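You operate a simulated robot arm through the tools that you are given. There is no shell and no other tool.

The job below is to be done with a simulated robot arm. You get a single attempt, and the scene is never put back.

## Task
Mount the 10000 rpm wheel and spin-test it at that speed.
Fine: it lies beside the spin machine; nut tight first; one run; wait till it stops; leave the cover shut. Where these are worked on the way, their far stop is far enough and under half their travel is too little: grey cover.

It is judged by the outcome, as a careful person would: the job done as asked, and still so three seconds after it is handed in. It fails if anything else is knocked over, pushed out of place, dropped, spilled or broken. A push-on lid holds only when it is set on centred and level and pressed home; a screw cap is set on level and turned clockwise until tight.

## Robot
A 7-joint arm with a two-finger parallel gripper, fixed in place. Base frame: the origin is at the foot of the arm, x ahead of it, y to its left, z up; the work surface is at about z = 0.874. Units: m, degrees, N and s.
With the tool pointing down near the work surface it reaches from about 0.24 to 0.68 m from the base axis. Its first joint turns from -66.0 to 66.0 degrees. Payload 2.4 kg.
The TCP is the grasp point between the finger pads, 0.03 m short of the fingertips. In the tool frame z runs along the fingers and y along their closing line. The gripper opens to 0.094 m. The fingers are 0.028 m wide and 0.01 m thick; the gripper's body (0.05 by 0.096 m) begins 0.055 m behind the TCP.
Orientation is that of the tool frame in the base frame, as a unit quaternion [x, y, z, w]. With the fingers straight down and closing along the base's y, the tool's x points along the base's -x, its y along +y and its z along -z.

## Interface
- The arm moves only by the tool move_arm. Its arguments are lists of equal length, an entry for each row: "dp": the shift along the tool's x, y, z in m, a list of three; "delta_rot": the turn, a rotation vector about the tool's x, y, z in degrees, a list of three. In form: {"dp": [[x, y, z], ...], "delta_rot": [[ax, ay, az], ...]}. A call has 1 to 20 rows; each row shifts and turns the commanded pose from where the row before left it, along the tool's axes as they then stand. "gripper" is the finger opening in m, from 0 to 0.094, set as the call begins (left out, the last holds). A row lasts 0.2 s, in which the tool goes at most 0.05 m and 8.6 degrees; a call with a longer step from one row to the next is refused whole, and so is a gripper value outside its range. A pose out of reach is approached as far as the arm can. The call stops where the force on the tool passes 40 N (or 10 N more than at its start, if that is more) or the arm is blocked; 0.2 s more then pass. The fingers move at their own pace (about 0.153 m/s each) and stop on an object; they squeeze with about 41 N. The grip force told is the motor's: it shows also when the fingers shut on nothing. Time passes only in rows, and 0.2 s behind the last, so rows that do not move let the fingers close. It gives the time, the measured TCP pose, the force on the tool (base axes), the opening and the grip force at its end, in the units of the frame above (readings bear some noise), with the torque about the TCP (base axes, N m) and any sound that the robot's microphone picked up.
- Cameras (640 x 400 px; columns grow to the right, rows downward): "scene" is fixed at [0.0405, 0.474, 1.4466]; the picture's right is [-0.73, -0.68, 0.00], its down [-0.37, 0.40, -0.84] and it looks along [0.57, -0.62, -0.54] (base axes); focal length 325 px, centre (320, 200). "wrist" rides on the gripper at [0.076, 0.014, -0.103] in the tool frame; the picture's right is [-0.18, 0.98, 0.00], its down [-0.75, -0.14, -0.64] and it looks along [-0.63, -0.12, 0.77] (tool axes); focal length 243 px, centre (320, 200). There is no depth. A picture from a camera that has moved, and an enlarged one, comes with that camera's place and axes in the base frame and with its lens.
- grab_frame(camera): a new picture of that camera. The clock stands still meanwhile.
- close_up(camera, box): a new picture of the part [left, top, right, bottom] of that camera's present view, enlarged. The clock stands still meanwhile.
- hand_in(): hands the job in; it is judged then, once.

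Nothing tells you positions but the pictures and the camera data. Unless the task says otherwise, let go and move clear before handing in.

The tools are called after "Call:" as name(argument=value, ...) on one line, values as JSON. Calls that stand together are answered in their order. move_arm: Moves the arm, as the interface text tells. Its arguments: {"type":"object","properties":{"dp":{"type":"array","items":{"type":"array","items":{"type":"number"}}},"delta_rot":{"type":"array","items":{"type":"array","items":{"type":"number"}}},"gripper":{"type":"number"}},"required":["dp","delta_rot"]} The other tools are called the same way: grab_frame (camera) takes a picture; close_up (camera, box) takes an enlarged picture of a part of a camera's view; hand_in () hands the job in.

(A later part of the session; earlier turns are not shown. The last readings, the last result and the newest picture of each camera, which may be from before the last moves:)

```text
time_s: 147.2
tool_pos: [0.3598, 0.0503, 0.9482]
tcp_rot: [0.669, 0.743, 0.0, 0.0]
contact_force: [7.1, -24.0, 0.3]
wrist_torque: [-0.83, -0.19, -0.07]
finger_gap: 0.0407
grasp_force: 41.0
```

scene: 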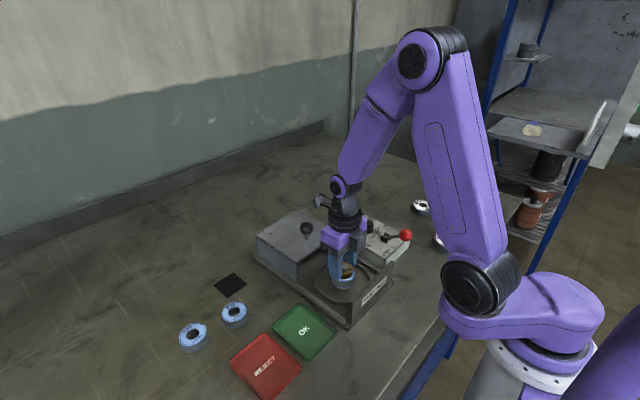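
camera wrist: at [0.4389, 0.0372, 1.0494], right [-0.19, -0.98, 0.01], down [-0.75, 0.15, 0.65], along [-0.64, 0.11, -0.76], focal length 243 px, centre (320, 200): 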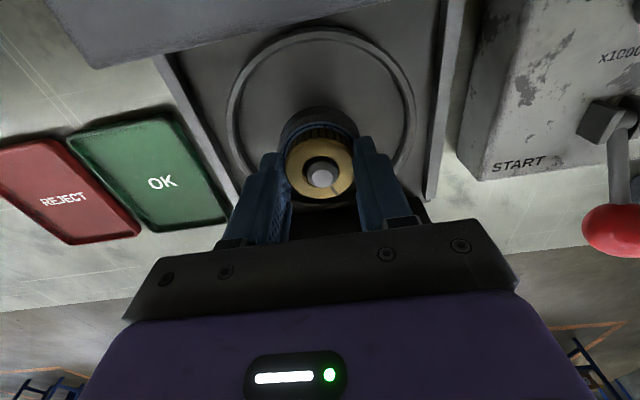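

There's a growing side force, which shows the rotation axis is about 2 mm off the spindle. I'll release, recentre on the spindle axis (~(0.3608, 0.0503)), regrip and continue.

Call:
move_arm(dp=[[0, 0, 0], [0, 0, 0], [-0.001, 0.0017, 0], [0, 0, 0], [0, 0, 0]], delta_rot=[[0, 0, 0], [0, 0, 0], [0, 0, 0], [0, 0, 0], [0, 0, 0]], gripper=0.062)

Call:
close_up(camera="wrist", box=[260, 100, 380, 220])

Call:
close_up(camera="scene", box=[335, 255, 375, 290])

Call:
move_arm(dp=[[0, 0, 0], [0, 0, 0], [0, 0, 0]], delta_rot=[[0, 0, 0], [0, 0, 0], [0, 0, 0]], gripper=0.03)

Call:
move_arm(dp=[[0, 0, 0], [0, 0, 0], [0, 0, 0], [0, 0, 0], [0, 0, 0], [0, 0, 0], [0, 0, 0], [0, 0, 0], [0, 0, 0], [0, 0, 0], [0, 0, 0]], delta_rot=[[0, 0, -8], [0, 0, -8], [0, 0, -8], [0, 0, -8], [0, 0, -8], [0, 0, -8], [0, 0, -8], [0, 0, -8], [0, 0, -8], [0, 0, -8], [0, 0, 0]])

Call:
move_arm(dp=[[0, 0, 0], [0, 0, 0], [0, 0, 0], [0, 0, 0], [0, 0, 0], [0, 0, 0], [0, 0, 0], [0, 0, 0], [0, 0, 0], [0, 0, 0], [0, 0, 0]], delta_rot=[[0, 0, -8], [0, 0, -8], [0, 0, -8], [0, 0, -8], [0, 0, -8], [0, 0, -8], [0, 0, -8], [0, 0, -8], [0, 0, -8], [0, 0, -8], [0, 0, 0]])

```text
time_s: 148.4
tool_pos: [0.3608, 0.0507, 0.9491]
tcp_rot: [0.67, 0.742, -0.002, -0.001]
contact_force: [-0.1, -0.4, 0.1]
wrist_torque: [0.01, -0.02, 0.02]
finger_gap: 0.0622
grasp_force: 0.1
```

```text
3.33 times, centred on (320, 160) of wrist
camera zoom: at [0.3678, 0.1272, 1.0507], right [1.0, -0.08, 0.0], down [-0.06, -0.76, 0.64], along [-0.05, -0.64, -0.77], focal length 809 px, centre (320, 333)
```

zoom: 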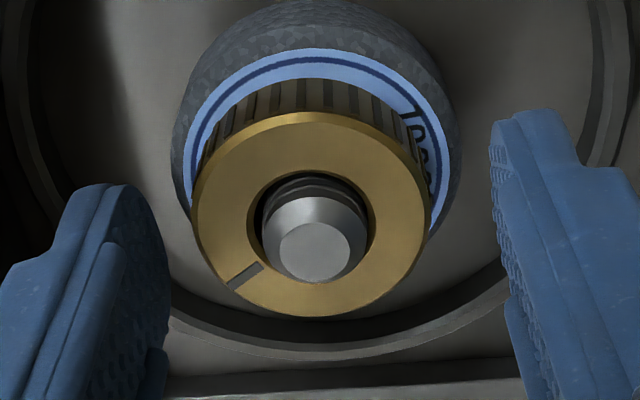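

```text
11.43 times, centred on (355, 272) of scene
camera zoom: at [0.0405, 0.474, 1.4466], right [-0.73, -0.68, 0.0], down [-0.37, 0.4, -0.84], along [0.57, -0.62, -0.54], focal length 3716 px, centre (-80, -629)
```

zoom: 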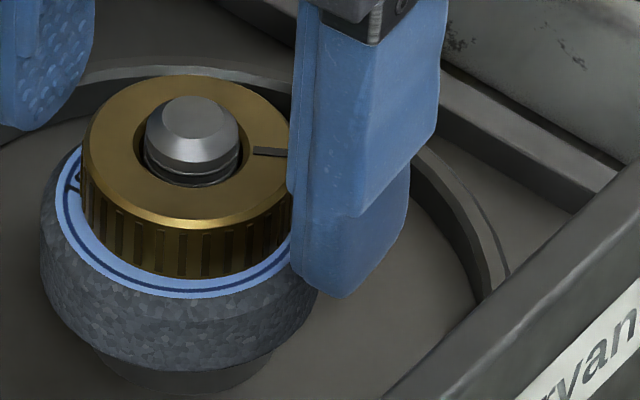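

```text
time_s: 149.2
tool_pos: [0.36, 0.0505, 0.947]
tcp_rot: [0.671, 0.742, -0.001, 0.001]
contact_force: [-1.5, -3.3, 1.7]
wrist_torque: [-0.05, 0.0, 0.04]
finger_gap: 0.0408
grasp_force: 41.2
```

```text
time_s: 151.6
tool_pos: [0.3607, 0.0491, 0.9469]
tcp_rot: [0.035, 0.999, -0.001, 0.0]
contact_force: [1.1, -0.6, 0.2]
wrist_torque: [-0.01, -0.03, -0.01]
finger_gap: 0.0407
grasp_force: 40.7
```

```text
time_s: 154.0
tool_pos: [0.361, 0.0497, 0.9484]
tcp_rot: [-0.616, 0.788, -0.001, -0.002]
contact_force: [-3.2, 5.6, 0.4]
wrist_torque: [0.16, 0.11, -0.01]
finger_gap: 0.0408
grasp_force: 41.1
```

Call:
move_arm(dp=[[0, 0, 0], [0, 0, 0], [0, 0, 0]], delta_rot=[[0, 0, 0], [0, 0, 0], [0, 0, 0]], gripper=0.062)

Call:
close_up(camera="scene", box=[335, 255, 375, 290])

Call:
close_up(camera="wrist", box=[260, 100, 380, 220])

```text
time_s: 154.8
tool_pos: [0.3615, 0.0506, 0.9487]
tcp_rot: [-0.615, 0.788, -0.001, -0.001]
contact_force: [0.3, 0.6, -0.2]
wrist_torque: [0.01, 0.02, 0.01]
finger_gap: 0.062
grasp_force: 0.0
```

```text
11.43 times, centred on (355, 272) of scene
camera zoom: at [0.0405, 0.474, 1.4466], right [-0.73, -0.68, 0.0], down [-0.37, 0.4, -0.84], along [0.57, -0.62, -0.54], focal length 3716 px, centre (-80, -629)
```

zoom: 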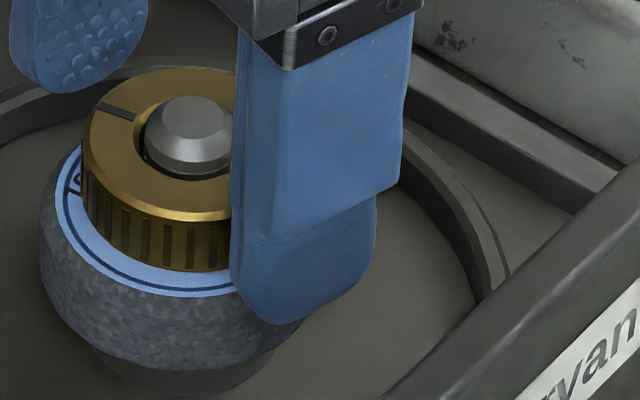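

```text
3.33 times, centred on (320, 160) of wrist
camera zoom: at [0.3295, -0.0204, 1.0517], right [-0.91, 0.42, 0.0], down [0.32, 0.7, 0.64], along [0.27, 0.58, -0.77], focal length 809 px, centre (320, 333)
```

zoom: 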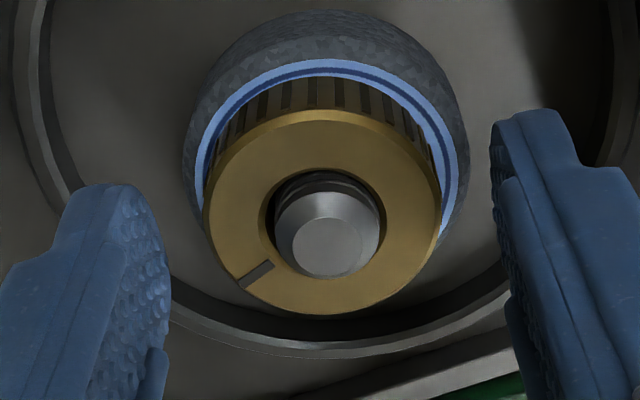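

After 240° anticlockwise the nut visibly rose about 1.6 mm, so the thread works (~2.4 mm per turn) and it had been at its lower end. With the gripper now centred, I'll retighten in measured increments and read force and torque at each.

Call:
move_arm(dp=[[0, 0, 0], [0, 0, 0], [0, 0, 0], [0, 0, 0], [0, 0, 0], [0, 0, 0], [0, 0, 0], [0, 0, 0]], delta_rot=[[0, 0, -8], [0, 0, -8], [0, 0, -8], [0, 0, -8], [0, 0, -8], [0, 0, -8], [0, 0, -8], [0, 0, 0]])

Call:
move_arm(dp=[[0, 0, 0], [0, 0, 0], [0, 0, 0]], delta_rot=[[0, 0, 0], [0, 0, 0], [0, 0, 0]], gripper=0.03)

Call:
move_arm(dp=[[0, 0, 0], [0, 0, 0], [0, 0, 0], [0, 0, 0], [0, 0, 0], [0, 0, 0], [0, 0, 0], [0, 0, 0], [0, 0, 0], [0, 0, 0]], delta_rot=[[0, 0, 8], [0, 0, 8], [0, 0, 8], [0, 0, 8], [0, 0, 8], [0, 0, 8], [0, 0, 8], [0, 0, 8], [0, 0, 8], [0, 0, 8]])

Call:
move_arm(dp=[[0, 0, 0], [0, 0, 0], [0, 0, 0], [0, 0, 0], [0, 0, 0], [0, 0, 0], [0, 0, 0], [0, 0, 0], [0, 0, 0], [0, 0, 0]], delta_rot=[[0, 0, 8], [0, 0, 8], [0, 0, 8], [0, 0, 8], [0, 0, 8], [0, 0, 8], [0, 0, 8], [0, 0, 8], [0, 0, 8], [0, 0, 8]])

Call:
close_up(camera="wrist", box=[260, 100, 380, 220])

Call:
move_arm(dp=[[0, 0, 0], [0, 0, 0], [0, 0, 0], [0, 0, 0], [0, 0, 0], [0, 0, 0], [0, 0, 0], [0, 0, 0], [0, 0, 0], [0, 0, 0]], delta_rot=[[0, 0, 8], [0, 0, 8], [0, 0, 8], [0, 0, 8], [0, 0, 8], [0, 0, 8], [0, 0, 8], [0, 0, 8], [0, 0, 8], [0, 0, 8]])

Call:
close_up(camera="wrist", box=[260, 100, 380, 220])

```text
time_s: 156.6
tool_pos: [0.3608, 0.0499, 0.9468]
tcp_rot: [0.913, -0.407, 0.0, 0.001]
contact_force: [-0.5, 0.2, 0.5]
wrist_torque: [-0.02, 0.02, 0.0]
finger_gap: 0.0618
grasp_force: 0.0
```

```text
time_s: 157.4
tool_pos: [0.3605, 0.0488, 0.9474]
tcp_rot: [0.913, -0.407, 0.001, 0.001]
contact_force: [-0.2, 0.5, -0.3]
wrist_torque: [-0.01, -0.02, 0.0]
finger_gap: 0.0412
grasp_force: 40.9
```

```text
time_s: 159.6
tool_pos: [0.3609, 0.0501, 0.9478]
tcp_rot: [-0.436, 0.9, -0.001, 0.0]
contact_force: [-2.3, -1.3, 0.5]
wrist_torque: [-0.05, 0.14, 0.01]
finger_gap: 0.0408
grasp_force: 40.8
```

```text
time_s: 161.8
tool_pos: [0.3598, 0.0507, 0.9483]
tcp_rot: [0.244, 0.97, -0.001, 0.0]
contact_force: [0.3, -0.3, 0.7]
wrist_torque: [0.05, -0.03, 0.02]
finger_gap: 0.0409
grasp_force: 41.0
```

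```text
3.33 times, centred on (320, 160) of wrist
camera zoom: at [0.3003, 0.0986, 1.0511], right [0.63, 0.78, 0.0], down [0.6, -0.48, 0.64], along [0.5, -0.4, -0.77], focal length 809 px, centre (320, 333)
```

zoom: 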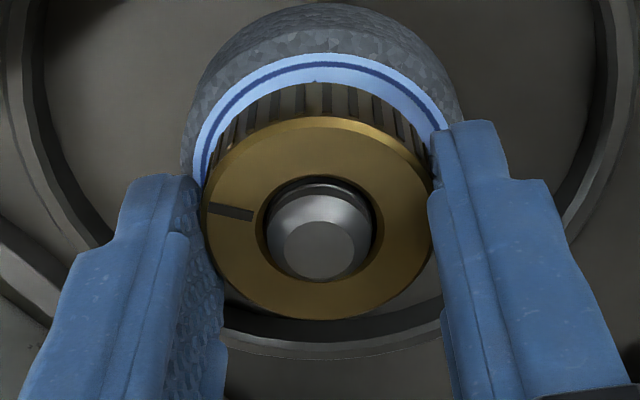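

```text
time_s: 164.0
tool_pos: [0.3604, 0.05, 0.9491]
tcp_rot: [0.811, 0.585, -0.001, 0.001]
contact_force: [-3.5, 0.7, 0.9]
wrist_torque: [0.01, 0.11, 0.02]
finger_gap: 0.0409
grasp_force: 41.4
```

```text
3.33 times, centred on (320, 160) of wrist
camera zoom: at [0.399, 0.1176, 1.0513], right [0.88, -0.48, 0.0], down [-0.37, -0.67, 0.64], along [-0.31, -0.56, -0.76], focal length 809 px, centre (320, 333)
```

zoom: 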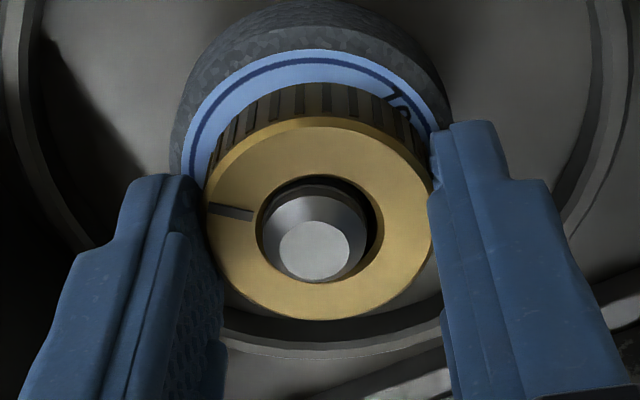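

Call:
move_arm(dp=[[0, 0, 0], [0, 0, 0], [0, 0, 0]], delta_rot=[[0, 0, 0], [0, 0, 0], [0, 0, 0]], gripper=0.062)

Call:
close_up(camera="scene", box=[335, 255, 375, 290])

Call:
close_up(camera="wrist", box=[260, 100, 380, 220])

```text
time_s: 164.8
tool_pos: [0.3614, 0.0494, 0.9502]
tcp_rot: [0.809, 0.587, 0.0, 0.0]
contact_force: [-0.4, -0.4, 0.1]
wrist_torque: [0.01, 0.01, 0.02]
finger_gap: 0.0621
grasp_force: 0.0
```

```text
11.43 times, centred on (355, 272) of scene
camera zoom: at [0.0405, 0.474, 1.4466], right [-0.73, -0.68, 0.0], down [-0.37, 0.4, -0.84], along [0.57, -0.62, -0.54], focal length 3716 px, centre (-80, -629)
```

zoom: 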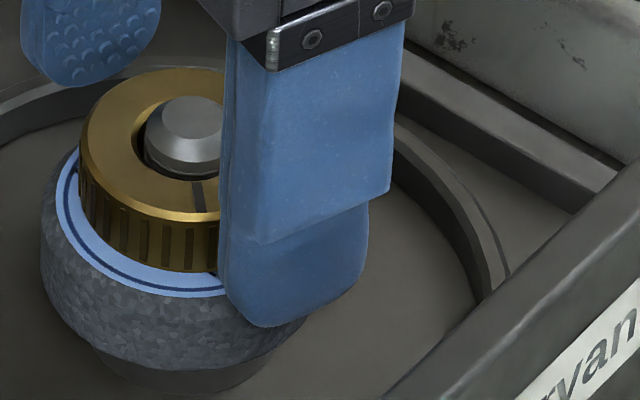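

```text
3.33 times, centred on (320, 160) of wrist
camera zoom: at [0.3991, 0.1176, 1.0514], right [0.88, -0.48, 0.0], down [-0.37, -0.67, 0.64], along [-0.31, -0.56, -0.77], focal length 809 px, centre (320, 333)
```

zoom: 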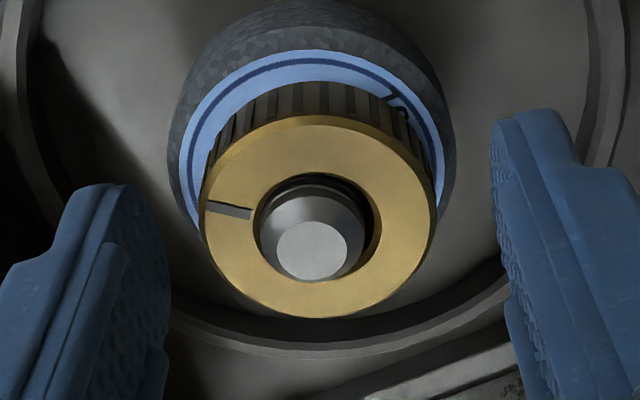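

The nut stays about 2 mm higher where I left it, and turning isn't changing its height. I need a true side view of the gap, so I'll back off and tilt the wrist camera almost horizontal from the +y side.

Call:
move_arm(dp=[[0, 0, -0.03], [0, 0, -0.035], [0, 0, -0.035], [0, 0, 0], [0, 0, 0], [0, 0, 0], [0, 0, 0], [0, 0, 0], [0, 0, 0]], delta_rot=[[0, 0, -6], [0, 0, -6], [0, 0, -6], [0, -7, 0], [0, -7, 0], [0, -7, 0], [0, -7, 0], [0, -7, 0], [0, -7, 0]])

Call:
move_arm(dp=[[0.03, 0, 0], [0.03, 0, 0], [0.03, 0, 0.001], [0.03, 0, 0.002], [0, 0, 0]], delta_rot=[[0, 0, 0], [0, 0, 0], [0, 0, 0], [0, 0, 0], [0, 0, 0]])

Call:
grab_frame(camera="wrist")

Call:
grab_frame(camera="scene")

```text
time_s: 166.8
tool_pos: [0.3613, 0.0505, 1.0489]
tcp_rot: [0.66, 0.659, -0.255, 0.255]
contact_force: [0.0, 0.0, -0.4]
wrist_torque: [-0.01, -0.01, -0.03]
finger_gap: 0.0619
grasp_force: 0.1
```

```text
time_s: 168.0
tool_pos: [0.3606, 0.1394, 0.9656]
tcp_rot: [0.66, 0.659, -0.254, 0.254]
contact_force: [0.3, 0.1, -0.2]
wrist_torque: [-0.01, 0.0, -0.02]
finger_gap: 0.0617
grasp_force: 0.1
```

```text
taken
camera wrist: at [0.3756, 0.2636, 0.991], right [0.98, -0.14, 0.12], down [-0.14, -0.13, 0.98], along [-0.12, -0.98, -0.15], focal length 243 px, centre (320, 200)
```

wrist: 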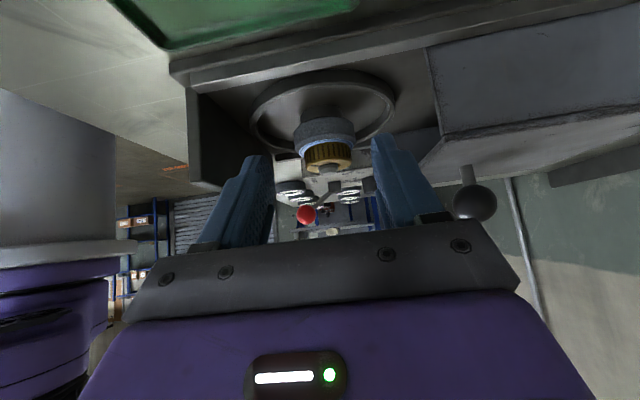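

```text
taken
```

scene: 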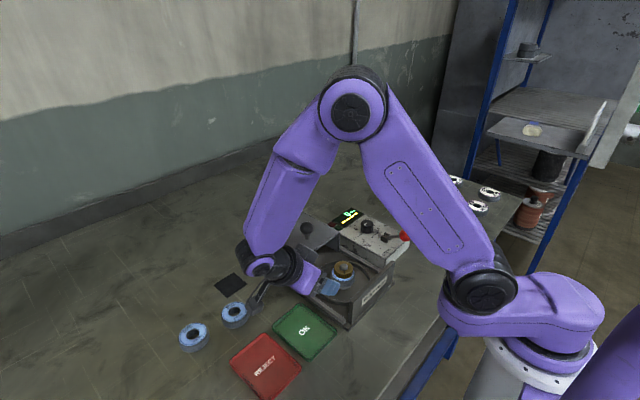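

Call:
close_up(camera="wrist", box=[280, 100, 380, 185])

Call:
close_up(camera="scene", box=[320, 245, 370, 300])

```text
4.71 times, centred on (330, 142) of wrist
camera zoom: at [0.3756, 0.2636, 0.991], right [0.98, -0.14, 0.12], down [-0.14, -0.13, 0.98], along [-0.12, -0.98, -0.15], focal length 1142 px, centre (273, 471)
```

zoom: 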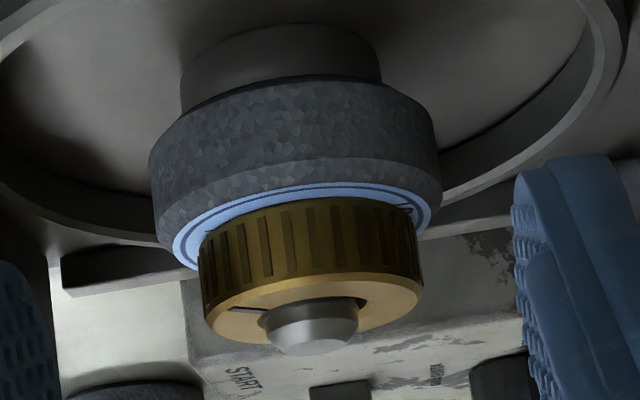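

```text
7.27 times, centred on (345, 272) of scene
camera zoom: at [0.0405, 0.474, 1.4466], right [-0.73, -0.68, 0.0], down [-0.37, 0.4, -0.84], along [0.57, -0.62, -0.54], focal length 2365 px, centre (138, -327)
```

zoom: 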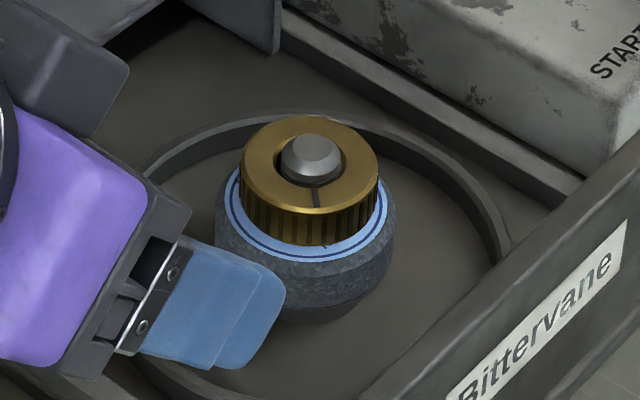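

From the side the nut hovers about 1.4 mm above the wheel face, and the wheel itself sits flat. I'll zoom on the shaft thread to look for features that show whether the spindle turns.

Call:
close_up(camera="scene", box=[346, 260, 358, 268])

Call:
close_up(camera="wrist", box=[315, 150, 350, 180])

Call:
close_up(camera="wrist", box=[300, 105, 360, 150])

```text
16.00 times, centred on (352, 264) of scene
camera zoom: at [0.0405, 0.474, 1.4466], right [-0.73, -0.68, 0.0], down [-0.37, 0.4, -0.84], along [0.57, -0.62, -0.54], focal length 5202 px, centre (-192, -824)
```

zoom: 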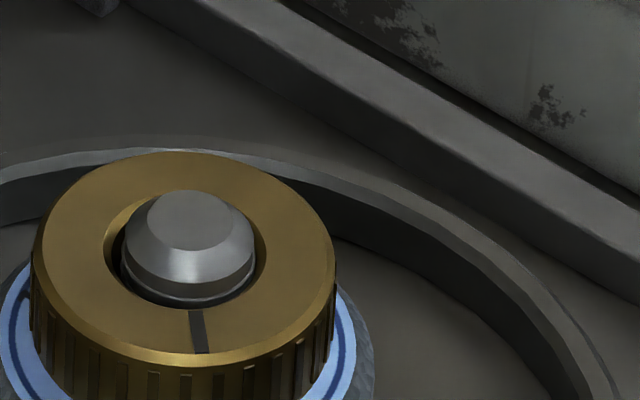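

```text
13.33 times, centred on (332, 165) of wrist
camera zoom: at [0.3756, 0.2636, 0.991], right [0.98, -0.14, 0.12], down [-0.14, -0.13, 0.98], along [-0.12, -0.98, -0.15], focal length 3235 px, centre (153, 667)
```

zoom: 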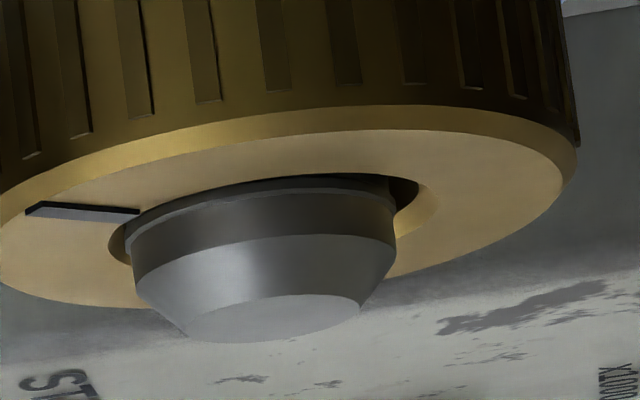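

```text
8.89 times, centred on (330, 128) of wrist
camera zoom: at [0.3756, 0.2636, 0.991], right [0.98, -0.14, 0.12], down [-0.14, -0.13, 0.98], along [-0.12, -0.98, -0.15], focal length 2157 px, centre (231, 844)
```

zoom: 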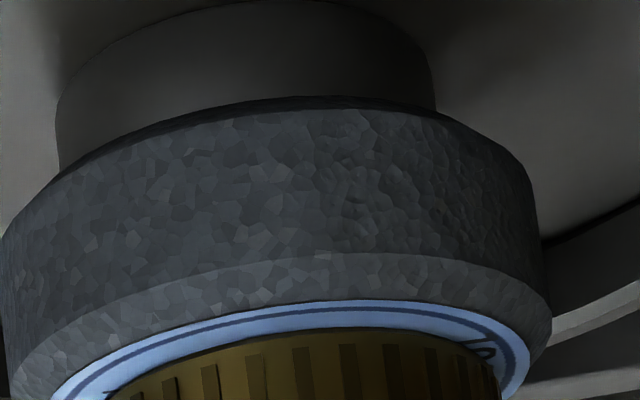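

The side view shows the nut close to the wheel, and the lift and side forces show the spindle holding it like a thread. I'll do a clean test: return centred over the nut, make a full clockwise stroke with steady light downward push, then compare from this same side view.

Call:
move_arm(dp=[[-0.03, 0, -0.002], [-0.03, 0, -0.001], [-0.03, 0, 0], [-0.03, 0, 0], [0, 0, 0], [0, 0, 0], [0, 0, 0], [0, 0, 0], [0, 0, 0], [0, 0, 0]], delta_rot=[[0, 0, 0], [0, 0, 0], [0, 0, 0], [0, 0, 0], [0, 7, 0], [0, 7, 0], [0, 7, 0], [0, 7, 0], [0, 7, 0], [0, 7, 0]])

Call:
move_arm(dp=[[0, 0, 0], [0, 0, 0], [0, 0, 0], [0, 0, 0], [0, 0, 0], [0, 0, 0], [0, 0, 0], [0, 0, 0], [0, 0, 0], [0, 0, 0], [0, 0, 0], [0, 0, 0], [0, 0, 0], [0, 0, 0], [0, 0, 0], [0, 0, 0], [0, 0, 0], [0, 0, 0], [0, 0, 0], [0, 0, 0]], delta_rot=[[0, 0, -8], [0, 0, -8], [0, 0, -8], [0, 0, -8], [0, 0, -8], [0, 0, -8], [0, 0, -8], [0, 0, -8], [0, 0, -8], [0, 0, -8], [0, 0, -8], [0, 0, -8], [0, 0, -8], [0, 0, -8], [0, 0, -8], [0, 0, -8], [0, 0, -8], [0, 0, -8], [0, 0, -8], [0, 0, -8]])

Call:
move_arm(dp=[[0, 0, 0], [0, 0, 0], [0, 0, 0], [0, 0, 0], [0, 0, 0], [0, 0, 0], [0, 0, 0], [0, 0, 0.03], [0, 0, 0.03], [0, 0, 0.02], [0, 0, 0.01], [0, 0, 0]], delta_rot=[[0, 0, -8], [0, 0, -8], [0, 0, -8], [0, 0, -8], [0, 0, -8], [0, 0, -8], [0, 0, -8], [0, 0, 0], [0, 0, 0], [0, 0, 0], [0, 0, 0], [0, 0, 0]])

Call:
close_up(camera="wrist", box=[260, 100, 380, 220])

```text
time_s: 170.2
tool_pos: [0.3619, 0.0504, 1.0478]
tcp_rot: [0.708, 0.707, 0.0, 0.0]
contact_force: [-0.8, 0.7, -0.2]
wrist_torque: [-0.02, 0.02, 0.01]
finger_gap: 0.0618
grasp_force: 0.0
```

```text
time_s: 174.4
tool_pos: [0.3605, 0.0507, 1.05]
tcp_rot: [-0.575, 0.818, -0.002, -0.001]
contact_force: [0.0, 0.6, -0.2]
wrist_torque: [0.01, 0.0, 0.0]
finger_gap: 0.062
grasp_force: 0.1
```

```text
time_s: 177.0
tool_pos: [0.3603, 0.0508, 0.9574]
tcp_rot: [0.891, -0.455, 0.001, 0.001]
contact_force: [0.1, -0.2, 0.2]
wrist_torque: [0.0, 0.03, -0.01]
finger_gap: 0.0618
grasp_force: 0.0
```

```text
3.33 times, centred on (320, 160) of wrist
camera zoom: at [0.3942, -0.0191, 1.0612], right [-0.9, -0.43, 0.0], down [-0.33, 0.69, 0.64], along [-0.27, 0.58, -0.77], focal length 809 px, centre (320, 333)
```

zoom: 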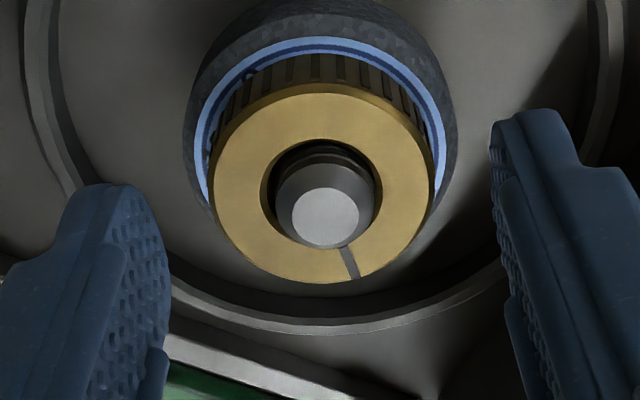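

The two views show the released nut sits about 1.2 mm off the shaft axis in +x, which may be why the thread never catches. I'll centre it properly by gripping at two angles 90° apart on the true axis (~(0.3595, 0.0503)), then turn.

Call:
move_arm(dp=[[-0.001, 0.0008, 0.004], [0, 0, 0.0045], [0, 0, 0]], delta_rot=[[0, 0, 0], [0, 0, 0], [0, 0, 0]])

Call:
move_arm(dp=[[0, 0, 0], [0, 0, 0], [0, 0, 0]], delta_rot=[[0, 0, 0], [0, 0, 0], [0, 0, 0]], gripper=0.03)

Call:
move_arm(dp=[[0, 0, 0], [0, 0, 0], [0, 0, 0], [0, 0, 0], [0, 0, 0], [0, 0, 0], [0, 0, 0], [0, 0, 0], [0, 0, 0], [0, 0, 0], [0, 0, 0], [0, 0, 0], [0, 0, 0], [0, 0, 0]], delta_rot=[[0, 0, 0], [0, 0, 0], [0, 0, 8], [0, 0, 8], [0, 0, 8], [0, 0, 8], [0, 0, 8], [0, 0, 8], [0, 0, 8], [0, 0, 8], [0, 0, 8], [0, 0, 8], [0, 0, 8], [0, 0, 0]], gripper=0.062)

Call:
close_up(camera="wrist", box=[260, 100, 380, 220])

Call:
move_arm(dp=[[0, 0, 0], [0, 0, 0], [0, 0, 0]], delta_rot=[[0, 0, 0], [0, 0, 0], [0, 0, 0]], gripper=0.03)

Call:
close_up(camera="wrist", box=[280, 130, 360, 190])

```text
time_s: 177.8
tool_pos: [0.3603, 0.0506, 0.9498]
tcp_rot: [0.891, -0.455, 0.001, 0.001]
contact_force: [-0.4, 0.1, 0.4]
wrist_torque: [-0.04, -0.02, 0.02]
finger_gap: 0.0619
grasp_force: 0.0
```

```text
time_s: 178.6
tool_pos: [0.3602, 0.0502, 0.9512]
tcp_rot: [0.89, -0.456, 0.0, 0.001]
contact_force: [-0.3, -0.2, 0.6]
wrist_torque: [-0.01, 0.0, 0.01]
finger_gap: 0.0409
grasp_force: 40.9
```

```text
time_s: 181.6
tool_pos: [0.36, 0.0499, 0.9494]
tcp_rot: [-0.324, 0.946, -0.001, 0.0]
contact_force: [0.1, -0.8, -0.8]
wrist_torque: [0.01, 0.05, -0.02]
finger_gap: 0.0621
grasp_force: 0.0
```

```text
3.33 times, centred on (320, 160) of wrist
camera zoom: at [0.2912, 0.0147, 1.0526], right [-0.46, 0.89, 0.0], down [0.68, 0.35, 0.64], along [0.57, 0.29, -0.77], focal length 809 px, centre (320, 333)
```

zoom: 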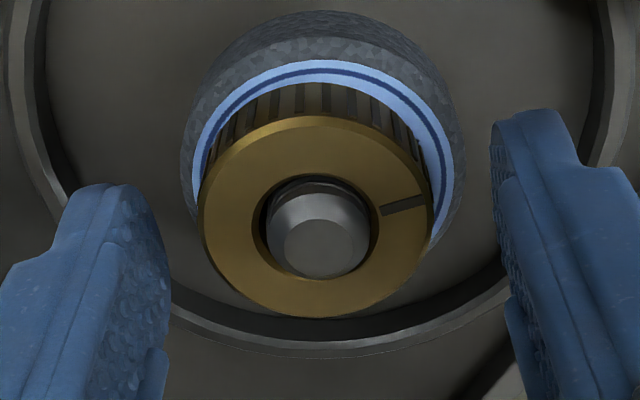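

```text
time_s: 182.4
tool_pos: [0.3587, 0.0505, 0.948]
tcp_rot: [-0.324, 0.946, -0.001, -0.001]
contact_force: [-0.2, 0.7, 2.0]
wrist_torque: [0.09, 0.08, -0.02]
finger_gap: 0.0409
grasp_force: 41.0
```

```text
6.67 times, centred on (320, 160) of wrist
camera zoom: at [0.2913, 0.0146, 1.0526], right [-0.46, 0.89, 0.0], down [0.68, 0.35, 0.64], along [0.57, 0.29, -0.77], focal length 1618 px, centre (320, 467)
```

zoom: 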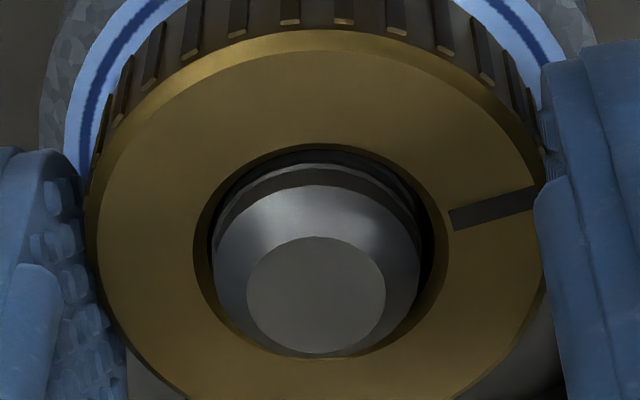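

The nut is now centred on the shaft within a fraction of a millimetre. I'll press lightly and turn clockwise, reading as I go.

Call:
move_arm(dp=[[0, 0, 0.0008], [0, 0, 0], [0, 0, 0], [0, 0, 0], [0, 0, 0], [0, 0, 0], [0, 0, 0], [0, 0, 0], [0, 0, 0]], delta_rot=[[0, 0, 0], [0, 0, 0], [0, 0, 6], [0, 0, 6], [0, 0, 6], [0, 0, 6], [0, 0, 6], [0, 0, 6], [0, 0, 0]])

Call:
move_arm(dp=[[0, 0, 0.0008], [0, 0, 0], [0, 0, 0], [0, 0, 0], [0, 0, 0], [0, 0, 0], [0, 0, 0], [0, 0, 0]], delta_rot=[[0, 0, 0], [0, 0, 6], [0, 0, 6], [0, 0, 6], [0, 0, 6], [0, 0, 6], [0, 0, 6], [0, 0, 0]])

Call:
move_arm(dp=[[0, 0, 0.0008], [0, 0, 0], [0, 0, 0], [0, 0, 0], [0, 0, 0], [0, 0, 0], [0, 0, 0], [0, 0, 0]], delta_rot=[[0, 0, 0], [0, 0, 6], [0, 0, 6], [0, 0, 6], [0, 0, 6], [0, 0, 6], [0, 0, 6], [0, 0, 0]])

Call:
close_up(camera="wrist", box=[280, 130, 360, 190])

```text
time_s: 184.4
tool_pos: [0.3597, 0.0499, 0.9482]
tcp_rot: [-0.016, 1.0, -0.001, -0.001]
contact_force: [-0.4, -4.4, 22.2]
wrist_torque: [-0.21, 0.14, -0.03]
finger_gap: 0.0407
grasp_force: 41.0
```

```text
time_s: 186.2
tool_pos: [0.3598, 0.0494, 0.9489]
tcp_rot: [0.294, 0.956, -0.002, 0.0]
contact_force: [0.2, -0.1, -0.5]
wrist_torque: [-0.03, -0.01, -0.01]
finger_gap: 0.0408
grasp_force: 41.1
```

```text
time_s: 188.0
tool_pos: [0.3599, 0.0512, 0.9467]
tcp_rot: [0.575, 0.818, -0.001, 0.0]
contact_force: [0.0, 1.5, 3.2]
wrist_torque: [0.08, -0.03, 0.0]
finger_gap: 0.0411
grasp_force: 40.5
```

```text
6.67 times, centred on (320, 160) of wrist
camera zoom: at [0.3478, 0.1268, 1.0502], right [0.99, 0.16, 0.0], down [0.12, -0.76, 0.64], along [0.1, -0.64, -0.77], focal length 1618 px, centre (320, 467)
```

zoom: 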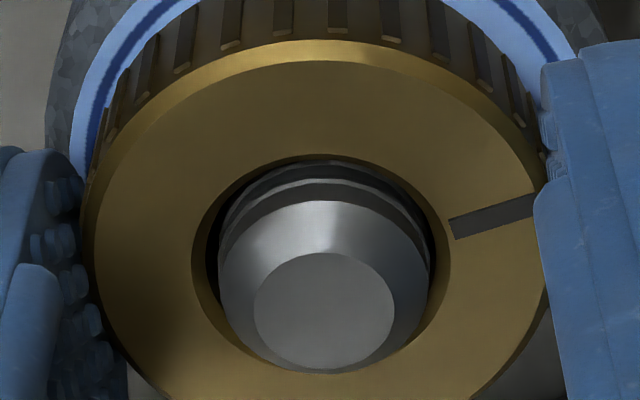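

Call:
move_arm(dp=[[0, 0, -0.001], [0, 0, 0]], delta_rot=[[0, 0, 0], [0, 0, 0]])

Call:
move_arm(dp=[[0, 0, -0.001], [0, 0, 0]], delta_rot=[[0, 0, 0], [0, 0, 0]])

Call:
move_arm(dp=[[0, 0, 0], [0, 0, 0], [0, 0, 0], [0, 0, 0], [0, 0, 0], [0, 0, 0], [0, 0, 0], [0, 0, 0], [0, 0, 0], [0, 0, 0], [0, 0, 0]], delta_rot=[[0, 0, 8], [0, 0, 8], [0, 0, 8], [0, 0, 8], [0, 0, 8], [0, 0, 8], [0, 0, 8], [0, 0, 8], [0, 0, 8], [0, 0, 8], [0, 0, 0]])

Call:
close_up(camera="wrist", box=[280, 130, 360, 190])

```text
time_s: 188.6
tool_pos: [0.3598, 0.0505, 0.9477]
tcp_rot: [0.574, 0.819, -0.001, 0.0]
contact_force: [-0.4, 0.1, -1.3]
wrist_torque: [-0.02, 0.0, 0.03]
finger_gap: 0.0409
grasp_force: 40.8
```

```text
time_s: 189.2
tool_pos: [0.3591, 0.0494, 0.9491]
tcp_rot: [0.574, 0.819, -0.001, -0.001]
contact_force: [0.3, -0.6, -7.6]
wrist_torque: [0.0, 0.0, -0.02]
finger_gap: 0.0407
grasp_force: 41.1
```

```text
time_s: 191.6
tool_pos: [0.3593, 0.0507, 0.9484]
tcp_rot: [0.966, 0.257, 0.0, 0.001]
contact_force: [1.8, -0.2, -8.1]
wrist_torque: [0.0, -0.04, 0.01]
finger_gap: 0.041
grasp_force: 41.0
```

```text
6.67 times, centred on (320, 160) of wrist
camera zoom: at [0.433, 0.0758, 1.0521], right [0.33, -0.94, 0.0], down [-0.72, -0.25, 0.64], along [-0.61, -0.21, -0.77], focal length 1618 px, centre (320, 467)
```

zoom: 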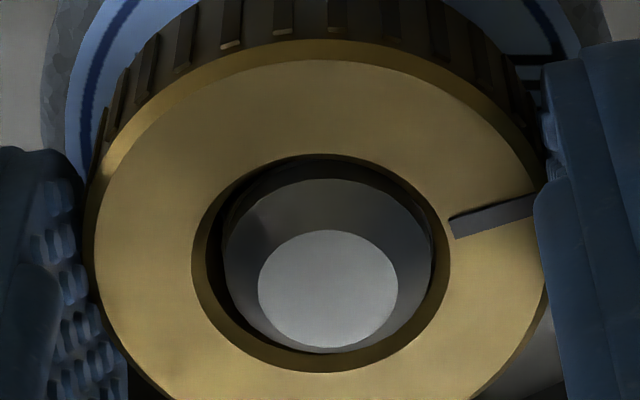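

The axial hold persists but rotation still doesn't change it. Let me check whether the machine's display or lamps show any status change.

Call:
close_up(camera="scene", box=[315, 190, 385, 245])

Call:
grab_frame(camera="scene")

Call:
grab_frame(camera="wrist")

```text
7.27 times, centred on (350, 218) of scene
camera zoom: at [0.0406, 0.474, 1.4466], right [-0.73, -0.68, 0.0], down [-0.37, 0.4, -0.84], along [0.57, -0.62, -0.54], focal length 2365 px, centre (102, 73)
```

zoom: 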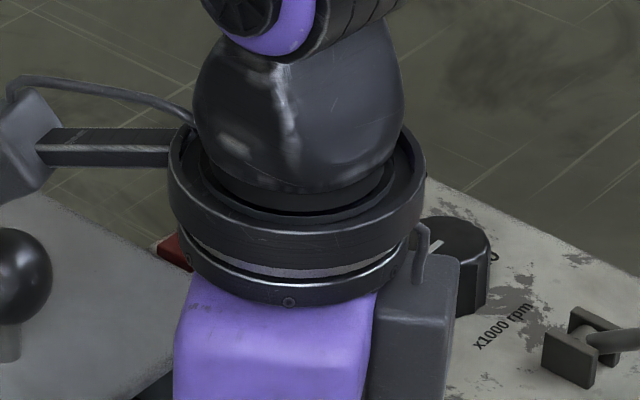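

```text
taken
```

scene: 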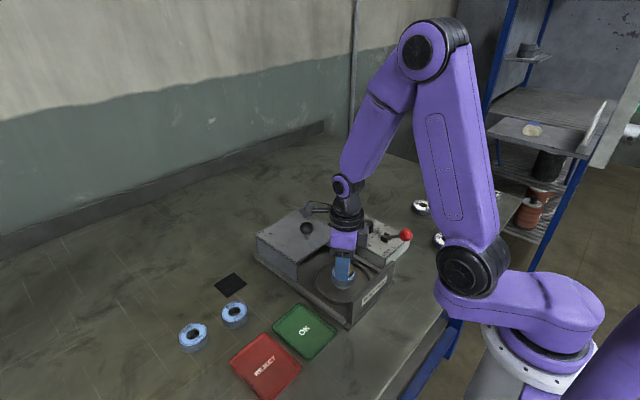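

```text
taken
camera wrist: at [0.433, 0.0758, 1.0521], right [0.33, -0.94, 0.0], down [-0.72, -0.25, 0.64], along [-0.61, -0.21, -0.77], focal length 243 px, centre (320, 200)
```

wrist: 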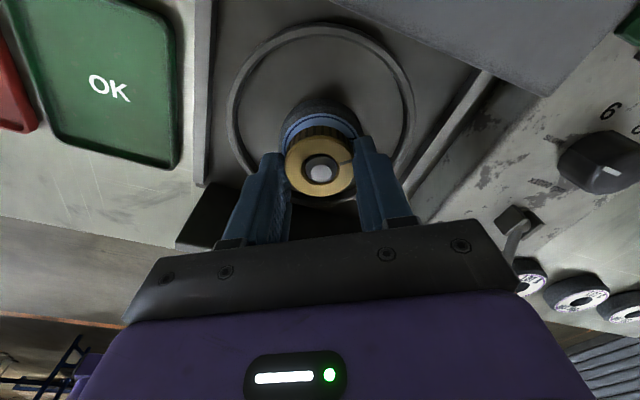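

The evidence now fits a fine-pitch thread with the nut still about a millimetre above the wheel, so it simply needs more turns. With the gripper well centred I'll run full clockwise strokes and watch for rising force or torque.

Call:
move_arm(dp=[[0, 0, 0.002], [0, 0, 0]], delta_rot=[[0, 0, 8], [0, 0, 8]])

Call:
move_arm(dp=[[0, 0, 0], [0, 0, 0], [0, 0, 0], [0, 0, 0], [0, 0, 0], [0, 0, 0], [0, 0, 0], [0, 0, 0], [0, 0, 0], [0, 0, 0], [0, 0, 0], [0, 0, 0], [0, 0, 0], [0, 0, 0], [0, 0, 0], [0, 0, 0], [0, 0, 0], [0, 0, 0], [0, 0, 0], [0, 0, 0]], delta_rot=[[0, 0, 0], [0, 0, 0], [0, 0, -8], [0, 0, -8], [0, 0, -8], [0, 0, -8], [0, 0, -8], [0, 0, -8], [0, 0, -8], [0, 0, -8], [0, 0, -8], [0, 0, -8], [0, 0, -8], [0, 0, -8], [0, 0, -8], [0, 0, -8], [0, 0, -8], [0, 0, -8], [0, 0, -8], [0, 0, -8]], gripper=0.062)

Call:
move_arm(dp=[[0, 0, 0], [0, 0, 0], [0, 0, 0], [0, 0, 0], [0, 0, 0], [0, 0, 0], [0, 0, 0], [0, 0, 0], [0, 0, 0], [0, 0, 0], [0, 0, 0], [0, 0, 0], [0, 0, 0], [0, 0, 0], [0, 0, 0], [0, 0, 0], [0, 0, 0], [0, 0, 0], [0, 0, 0], [0, 0, 0]], delta_rot=[[0, 0, -8], [0, 0, -8], [0, 0, -8], [0, 0, -8], [0, 0, -8], [0, 0, -8], [0, 0, -8], [0, 0, -8], [0, 0, -8], [0, 0, -8], [0, 0, -8], [0, 0, -8], [0, 0, -8], [0, 0, -8], [0, 0, -8], [0, 0, -8], [0, 0, -8], [0, 0, -8], [0, 0, -8], [0, 0, 0]])

Call:
close_up(camera="scene", box=[335, 255, 375, 290])

Call:
close_up(camera="wrist", box=[260, 100, 380, 220])

```text
time_s: 192.2
tool_pos: [0.3597, 0.0502, 0.9473]
tcp_rot: [0.993, 0.12, -0.002, 0.002]
contact_force: [1.4, 0.4, 0.0]
wrist_torque: [0.03, -0.03, 0.03]
finger_gap: 0.0409
grasp_force: 40.4
```

```text
time_s: 196.4
tool_pos: [0.3598, 0.0497, 0.9468]
tcp_rot: [0.19, 0.982, -0.001, 0.0]
contact_force: [0.0, -0.1, 0.4]
wrist_torque: [-0.01, 0.0, 0.0]
finger_gap: 0.0618
grasp_force: 0.0
```

```text
time_s: 200.6
tool_pos: [0.3612, 0.0499, 0.9487]
tcp_rot: [0.906, -0.422, 0.0, 0.001]
contact_force: [0.4, 0.0, -1.1]
wrist_torque: [-0.01, 0.0, 0.01]
finger_gap: 0.062
grasp_force: 0.0
```

```text
11.43 times, centred on (355, 272) of scene
camera zoom: at [0.0405, 0.474, 1.4466], right [-0.73, -0.68, 0.0], down [-0.37, 0.4, -0.84], along [0.57, -0.62, -0.54], focal length 3716 px, centre (-80, -629)
```

zoom: 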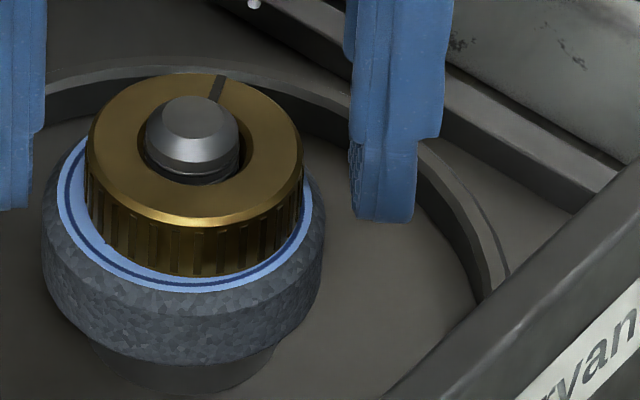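

```text
3.33 times, centred on (320, 160) of wrist
camera zoom: at [0.3982, -0.0173, 1.0508], right [-0.87, -0.49, 0.0], down [-0.38, 0.67, 0.64], along [-0.32, 0.56, -0.77], focal length 809 px, centre (320, 333)
```

zoom: 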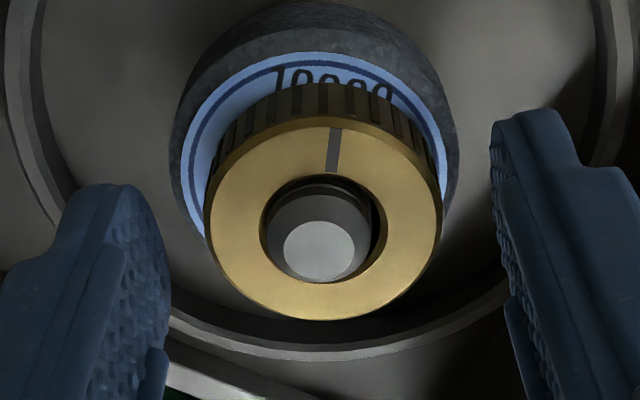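

Call:
move_arm(dp=[[0, 0, 0], [0, 0, 0], [0, 0, 0], [0, 0, 0], [0, 0, 0], [0, 0, 0], [0, 0, 0], [0, 0, 0], [0, 0, 0], [0, 0, 0], [0, 0, 0], [0, 0, 0], [0, 0, 0], [0, 0, 0], [0, 0, 0], [0, 0, 0], [0, 0, 0], [0, 0, 0], [0, 0, 0], [0, 0, 0]], delta_rot=[[0, 0, 0], [0, 0, 0], [0, 0, 8], [0, 0, 8], [0, 0, 8], [0, 0, 8], [0, 0, 8], [0, 0, 8], [0, 0, 8], [0, 0, 8], [0, 0, 8], [0, 0, 8], [0, 0, 8], [0, 0, 8], [0, 0, 8], [0, 0, 8], [0, 0, 8], [0, 0, 8], [0, 0, 8], [0, 0, 8]], gripper=0.03)

Call:
move_arm(dp=[[0, 0, 0], [0, 0, 0], [0, 0, 0], [0, 0, 0], [0, 0, 0], [0, 0, 0], [0, 0, 0], [0, 0, 0], [0, 0, 0], [0, 0, 0], [0, 0, 0], [0, 0, 0], [0, 0, 0], [0, 0, 0], [0, 0, 0], [0, 0, 0], [0, 0, 0], [0, 0, 0], [0, 0, 0]], delta_rot=[[0, 0, 8], [0, 0, 8], [0, 0, 8], [0, 0, 8], [0, 0, 8], [0, 0, 8], [0, 0, 8], [0, 0, 8], [0, 0, 8], [0, 0, 8], [0, 0, 8], [0, 0, 8], [0, 0, 8], [0, 0, 8], [0, 0, 8], [0, 0, 8], [0, 0, 8], [0, 0, 8], [0, 0, 0]])

Call:
close_up(camera="wrist", box=[260, 100, 380, 220])

Call:
close_up(camera="scene", box=[335, 255, 375, 290])

```text
time_s: 204.8
tool_pos: [0.3595, 0.0503, 0.9474]
tcp_rot: [0.125, 0.992, -0.001, 0.0]
contact_force: [-1.5, -1.4, 2.9]
wrist_torque: [-0.03, 0.08, 0.04]
finger_gap: 0.0406
grasp_force: 40.9
```

```text
time_s: 208.8
tool_pos: [0.3608, 0.0507, 0.9464]
tcp_rot: [0.982, 0.189, -0.001, 0.001]
contact_force: [-1.6, 1.2, 7.1]
wrist_torque: [0.1, -0.03, 0.0]
finger_gap: 0.0408
grasp_force: 40.7
```

```text
3.33 times, centred on (320, 160) of wrist
camera zoom: at [0.4363, 0.0655, 1.0501], right [0.19, -0.98, 0.0], down [-0.75, -0.15, 0.64], along [-0.63, -0.13, -0.77], focal length 809 px, centre (320, 333)
```

zoom: 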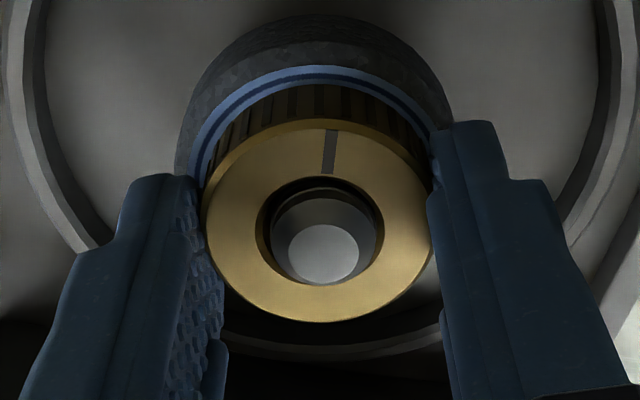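

```text
11.43 times, centred on (355, 272) of scene
camera zoom: at [0.0404, 0.474, 1.4466], right [-0.73, -0.68, 0.0], down [-0.37, 0.4, -0.84], along [0.57, -0.62, -0.54], focal length 3716 px, centre (-80, -629)
```

zoom: 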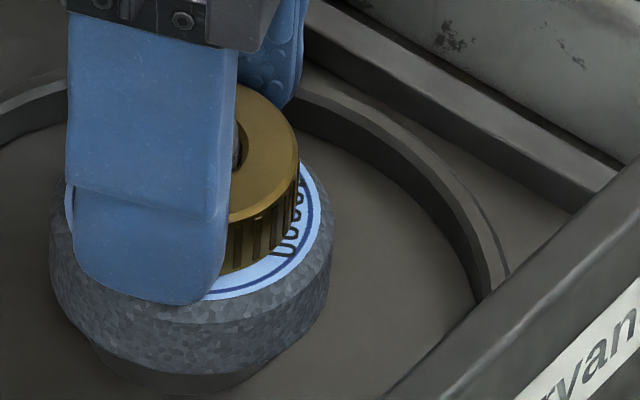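

No tightening yet. About 1.4 turns have been made since the last side view, so I'll repeat that exact view and measure whether the nut has come down.

Call:
move_arm(dp=[[0, 0, 0], [0, 0, 0], [0, 0, -0.03], [0, 0, -0.035], [0, 0, -0.036], [0, 0, 0], [0, 0, 0], [0, 0, 0], [0, 0, 0], [0, 0, 0], [0, 0, 0], [0, 0, 0], [0, 0, 0]], delta_rot=[[0, 0, 0], [0, 0, 0], [0, 0, 0], [0, 0, 0], [0, 0, 0], [0, 0, -8.5], [0, 0, -8.5], [0, 0, -8.5], [0, 0, -8.5], [0, 0, -8.5], [0, 0, -8.5], [0, 0, -8.5], [0, 0, -8.5]], gripper=0.062)

Call:
move_arm(dp=[[0, 0, 0], [0, 0, 0], [0, 0, 0], [0, 0, 0], [0, 0, 0], [0, 0, 0], [0, 0, 0], [0.03, 0, 0], [0.03, 0, 0], [0.03, 0, 0.001], [0.03, 0, 0.002], [0, 0, 0]], delta_rot=[[0, 0, 0], [0, -7, 0], [0, -7, 0], [0, -7, 0], [0, -7, 0], [0, -7, 0], [0, -7, 0], [0, 0, 0], [0, 0, 0], [0, 0, 0], [0, 0, 0], [0, 0, 0]])

Call:
close_up(camera="wrist", box=[280, 100, 380, 185])

Call:
close_up(camera="wrist", box=[315, 150, 350, 180])

Call:
close_up(camera="scene", box=[335, 255, 375, 290])

```text
time_s: 211.6
tool_pos: [0.3595, 0.0495, 1.0474]
tcp_rot: [0.706, 0.708, 0.0, 0.001]
contact_force: [0.1, 0.0, -0.4]
wrist_torque: [0.01, -0.02, -0.02]
finger_gap: 0.0617
grasp_force: 0.2
```

```text
time_s: 214.2
tool_pos: [0.362, 0.1374, 0.9662]
tcp_rot: [0.66, 0.66, -0.254, 0.254]
contact_force: [1.1, -1.2, 0.5]
wrist_torque: [0.02, -0.02, -0.01]
finger_gap: 0.0621
grasp_force: 0.0
```

```text
4.71 times, centred on (330, 142) of wrist
camera zoom: at [0.3759, 0.2632, 0.9913], right [0.98, -0.14, 0.12], down [-0.14, -0.13, 0.98], along [-0.12, -0.98, -0.15], focal length 1142 px, centre (273, 471)
```

zoom: 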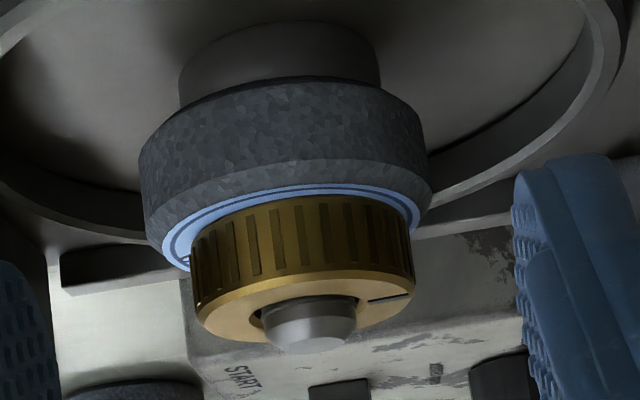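

```text
13.33 times, centred on (332, 165) of wrist
camera zoom: at [0.3759, 0.2632, 0.9913], right [0.98, -0.14, 0.12], down [-0.14, -0.13, 0.98], along [-0.12, -0.98, -0.15], focal length 3235 px, centre (153, 667)
```

zoom: 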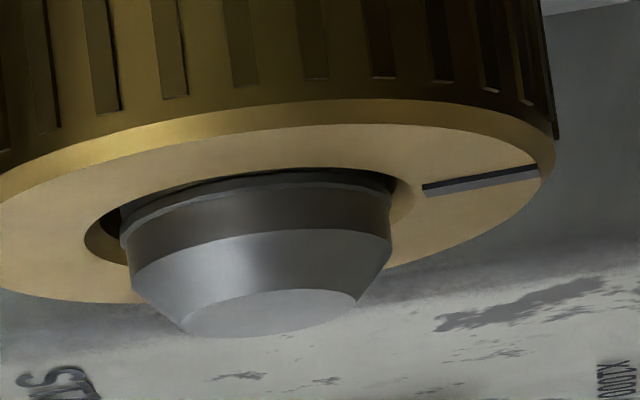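

```text
11.43 times, centred on (355, 272) of scene
camera zoom: at [0.0405, 0.474, 1.4466], right [-0.73, -0.68, 0.0], down [-0.37, 0.4, -0.84], along [0.57, -0.62, -0.54], focal length 3716 px, centre (-80, -629)
```

zoom: 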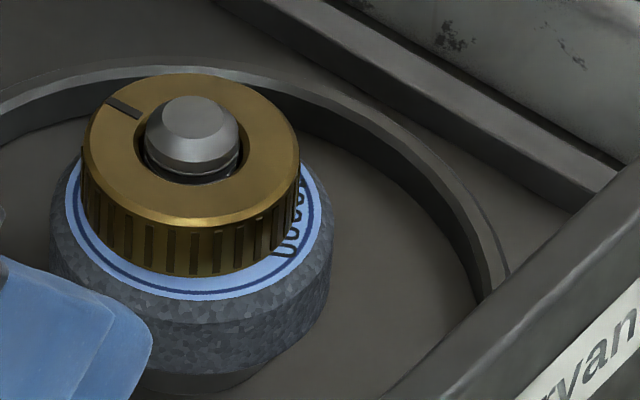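

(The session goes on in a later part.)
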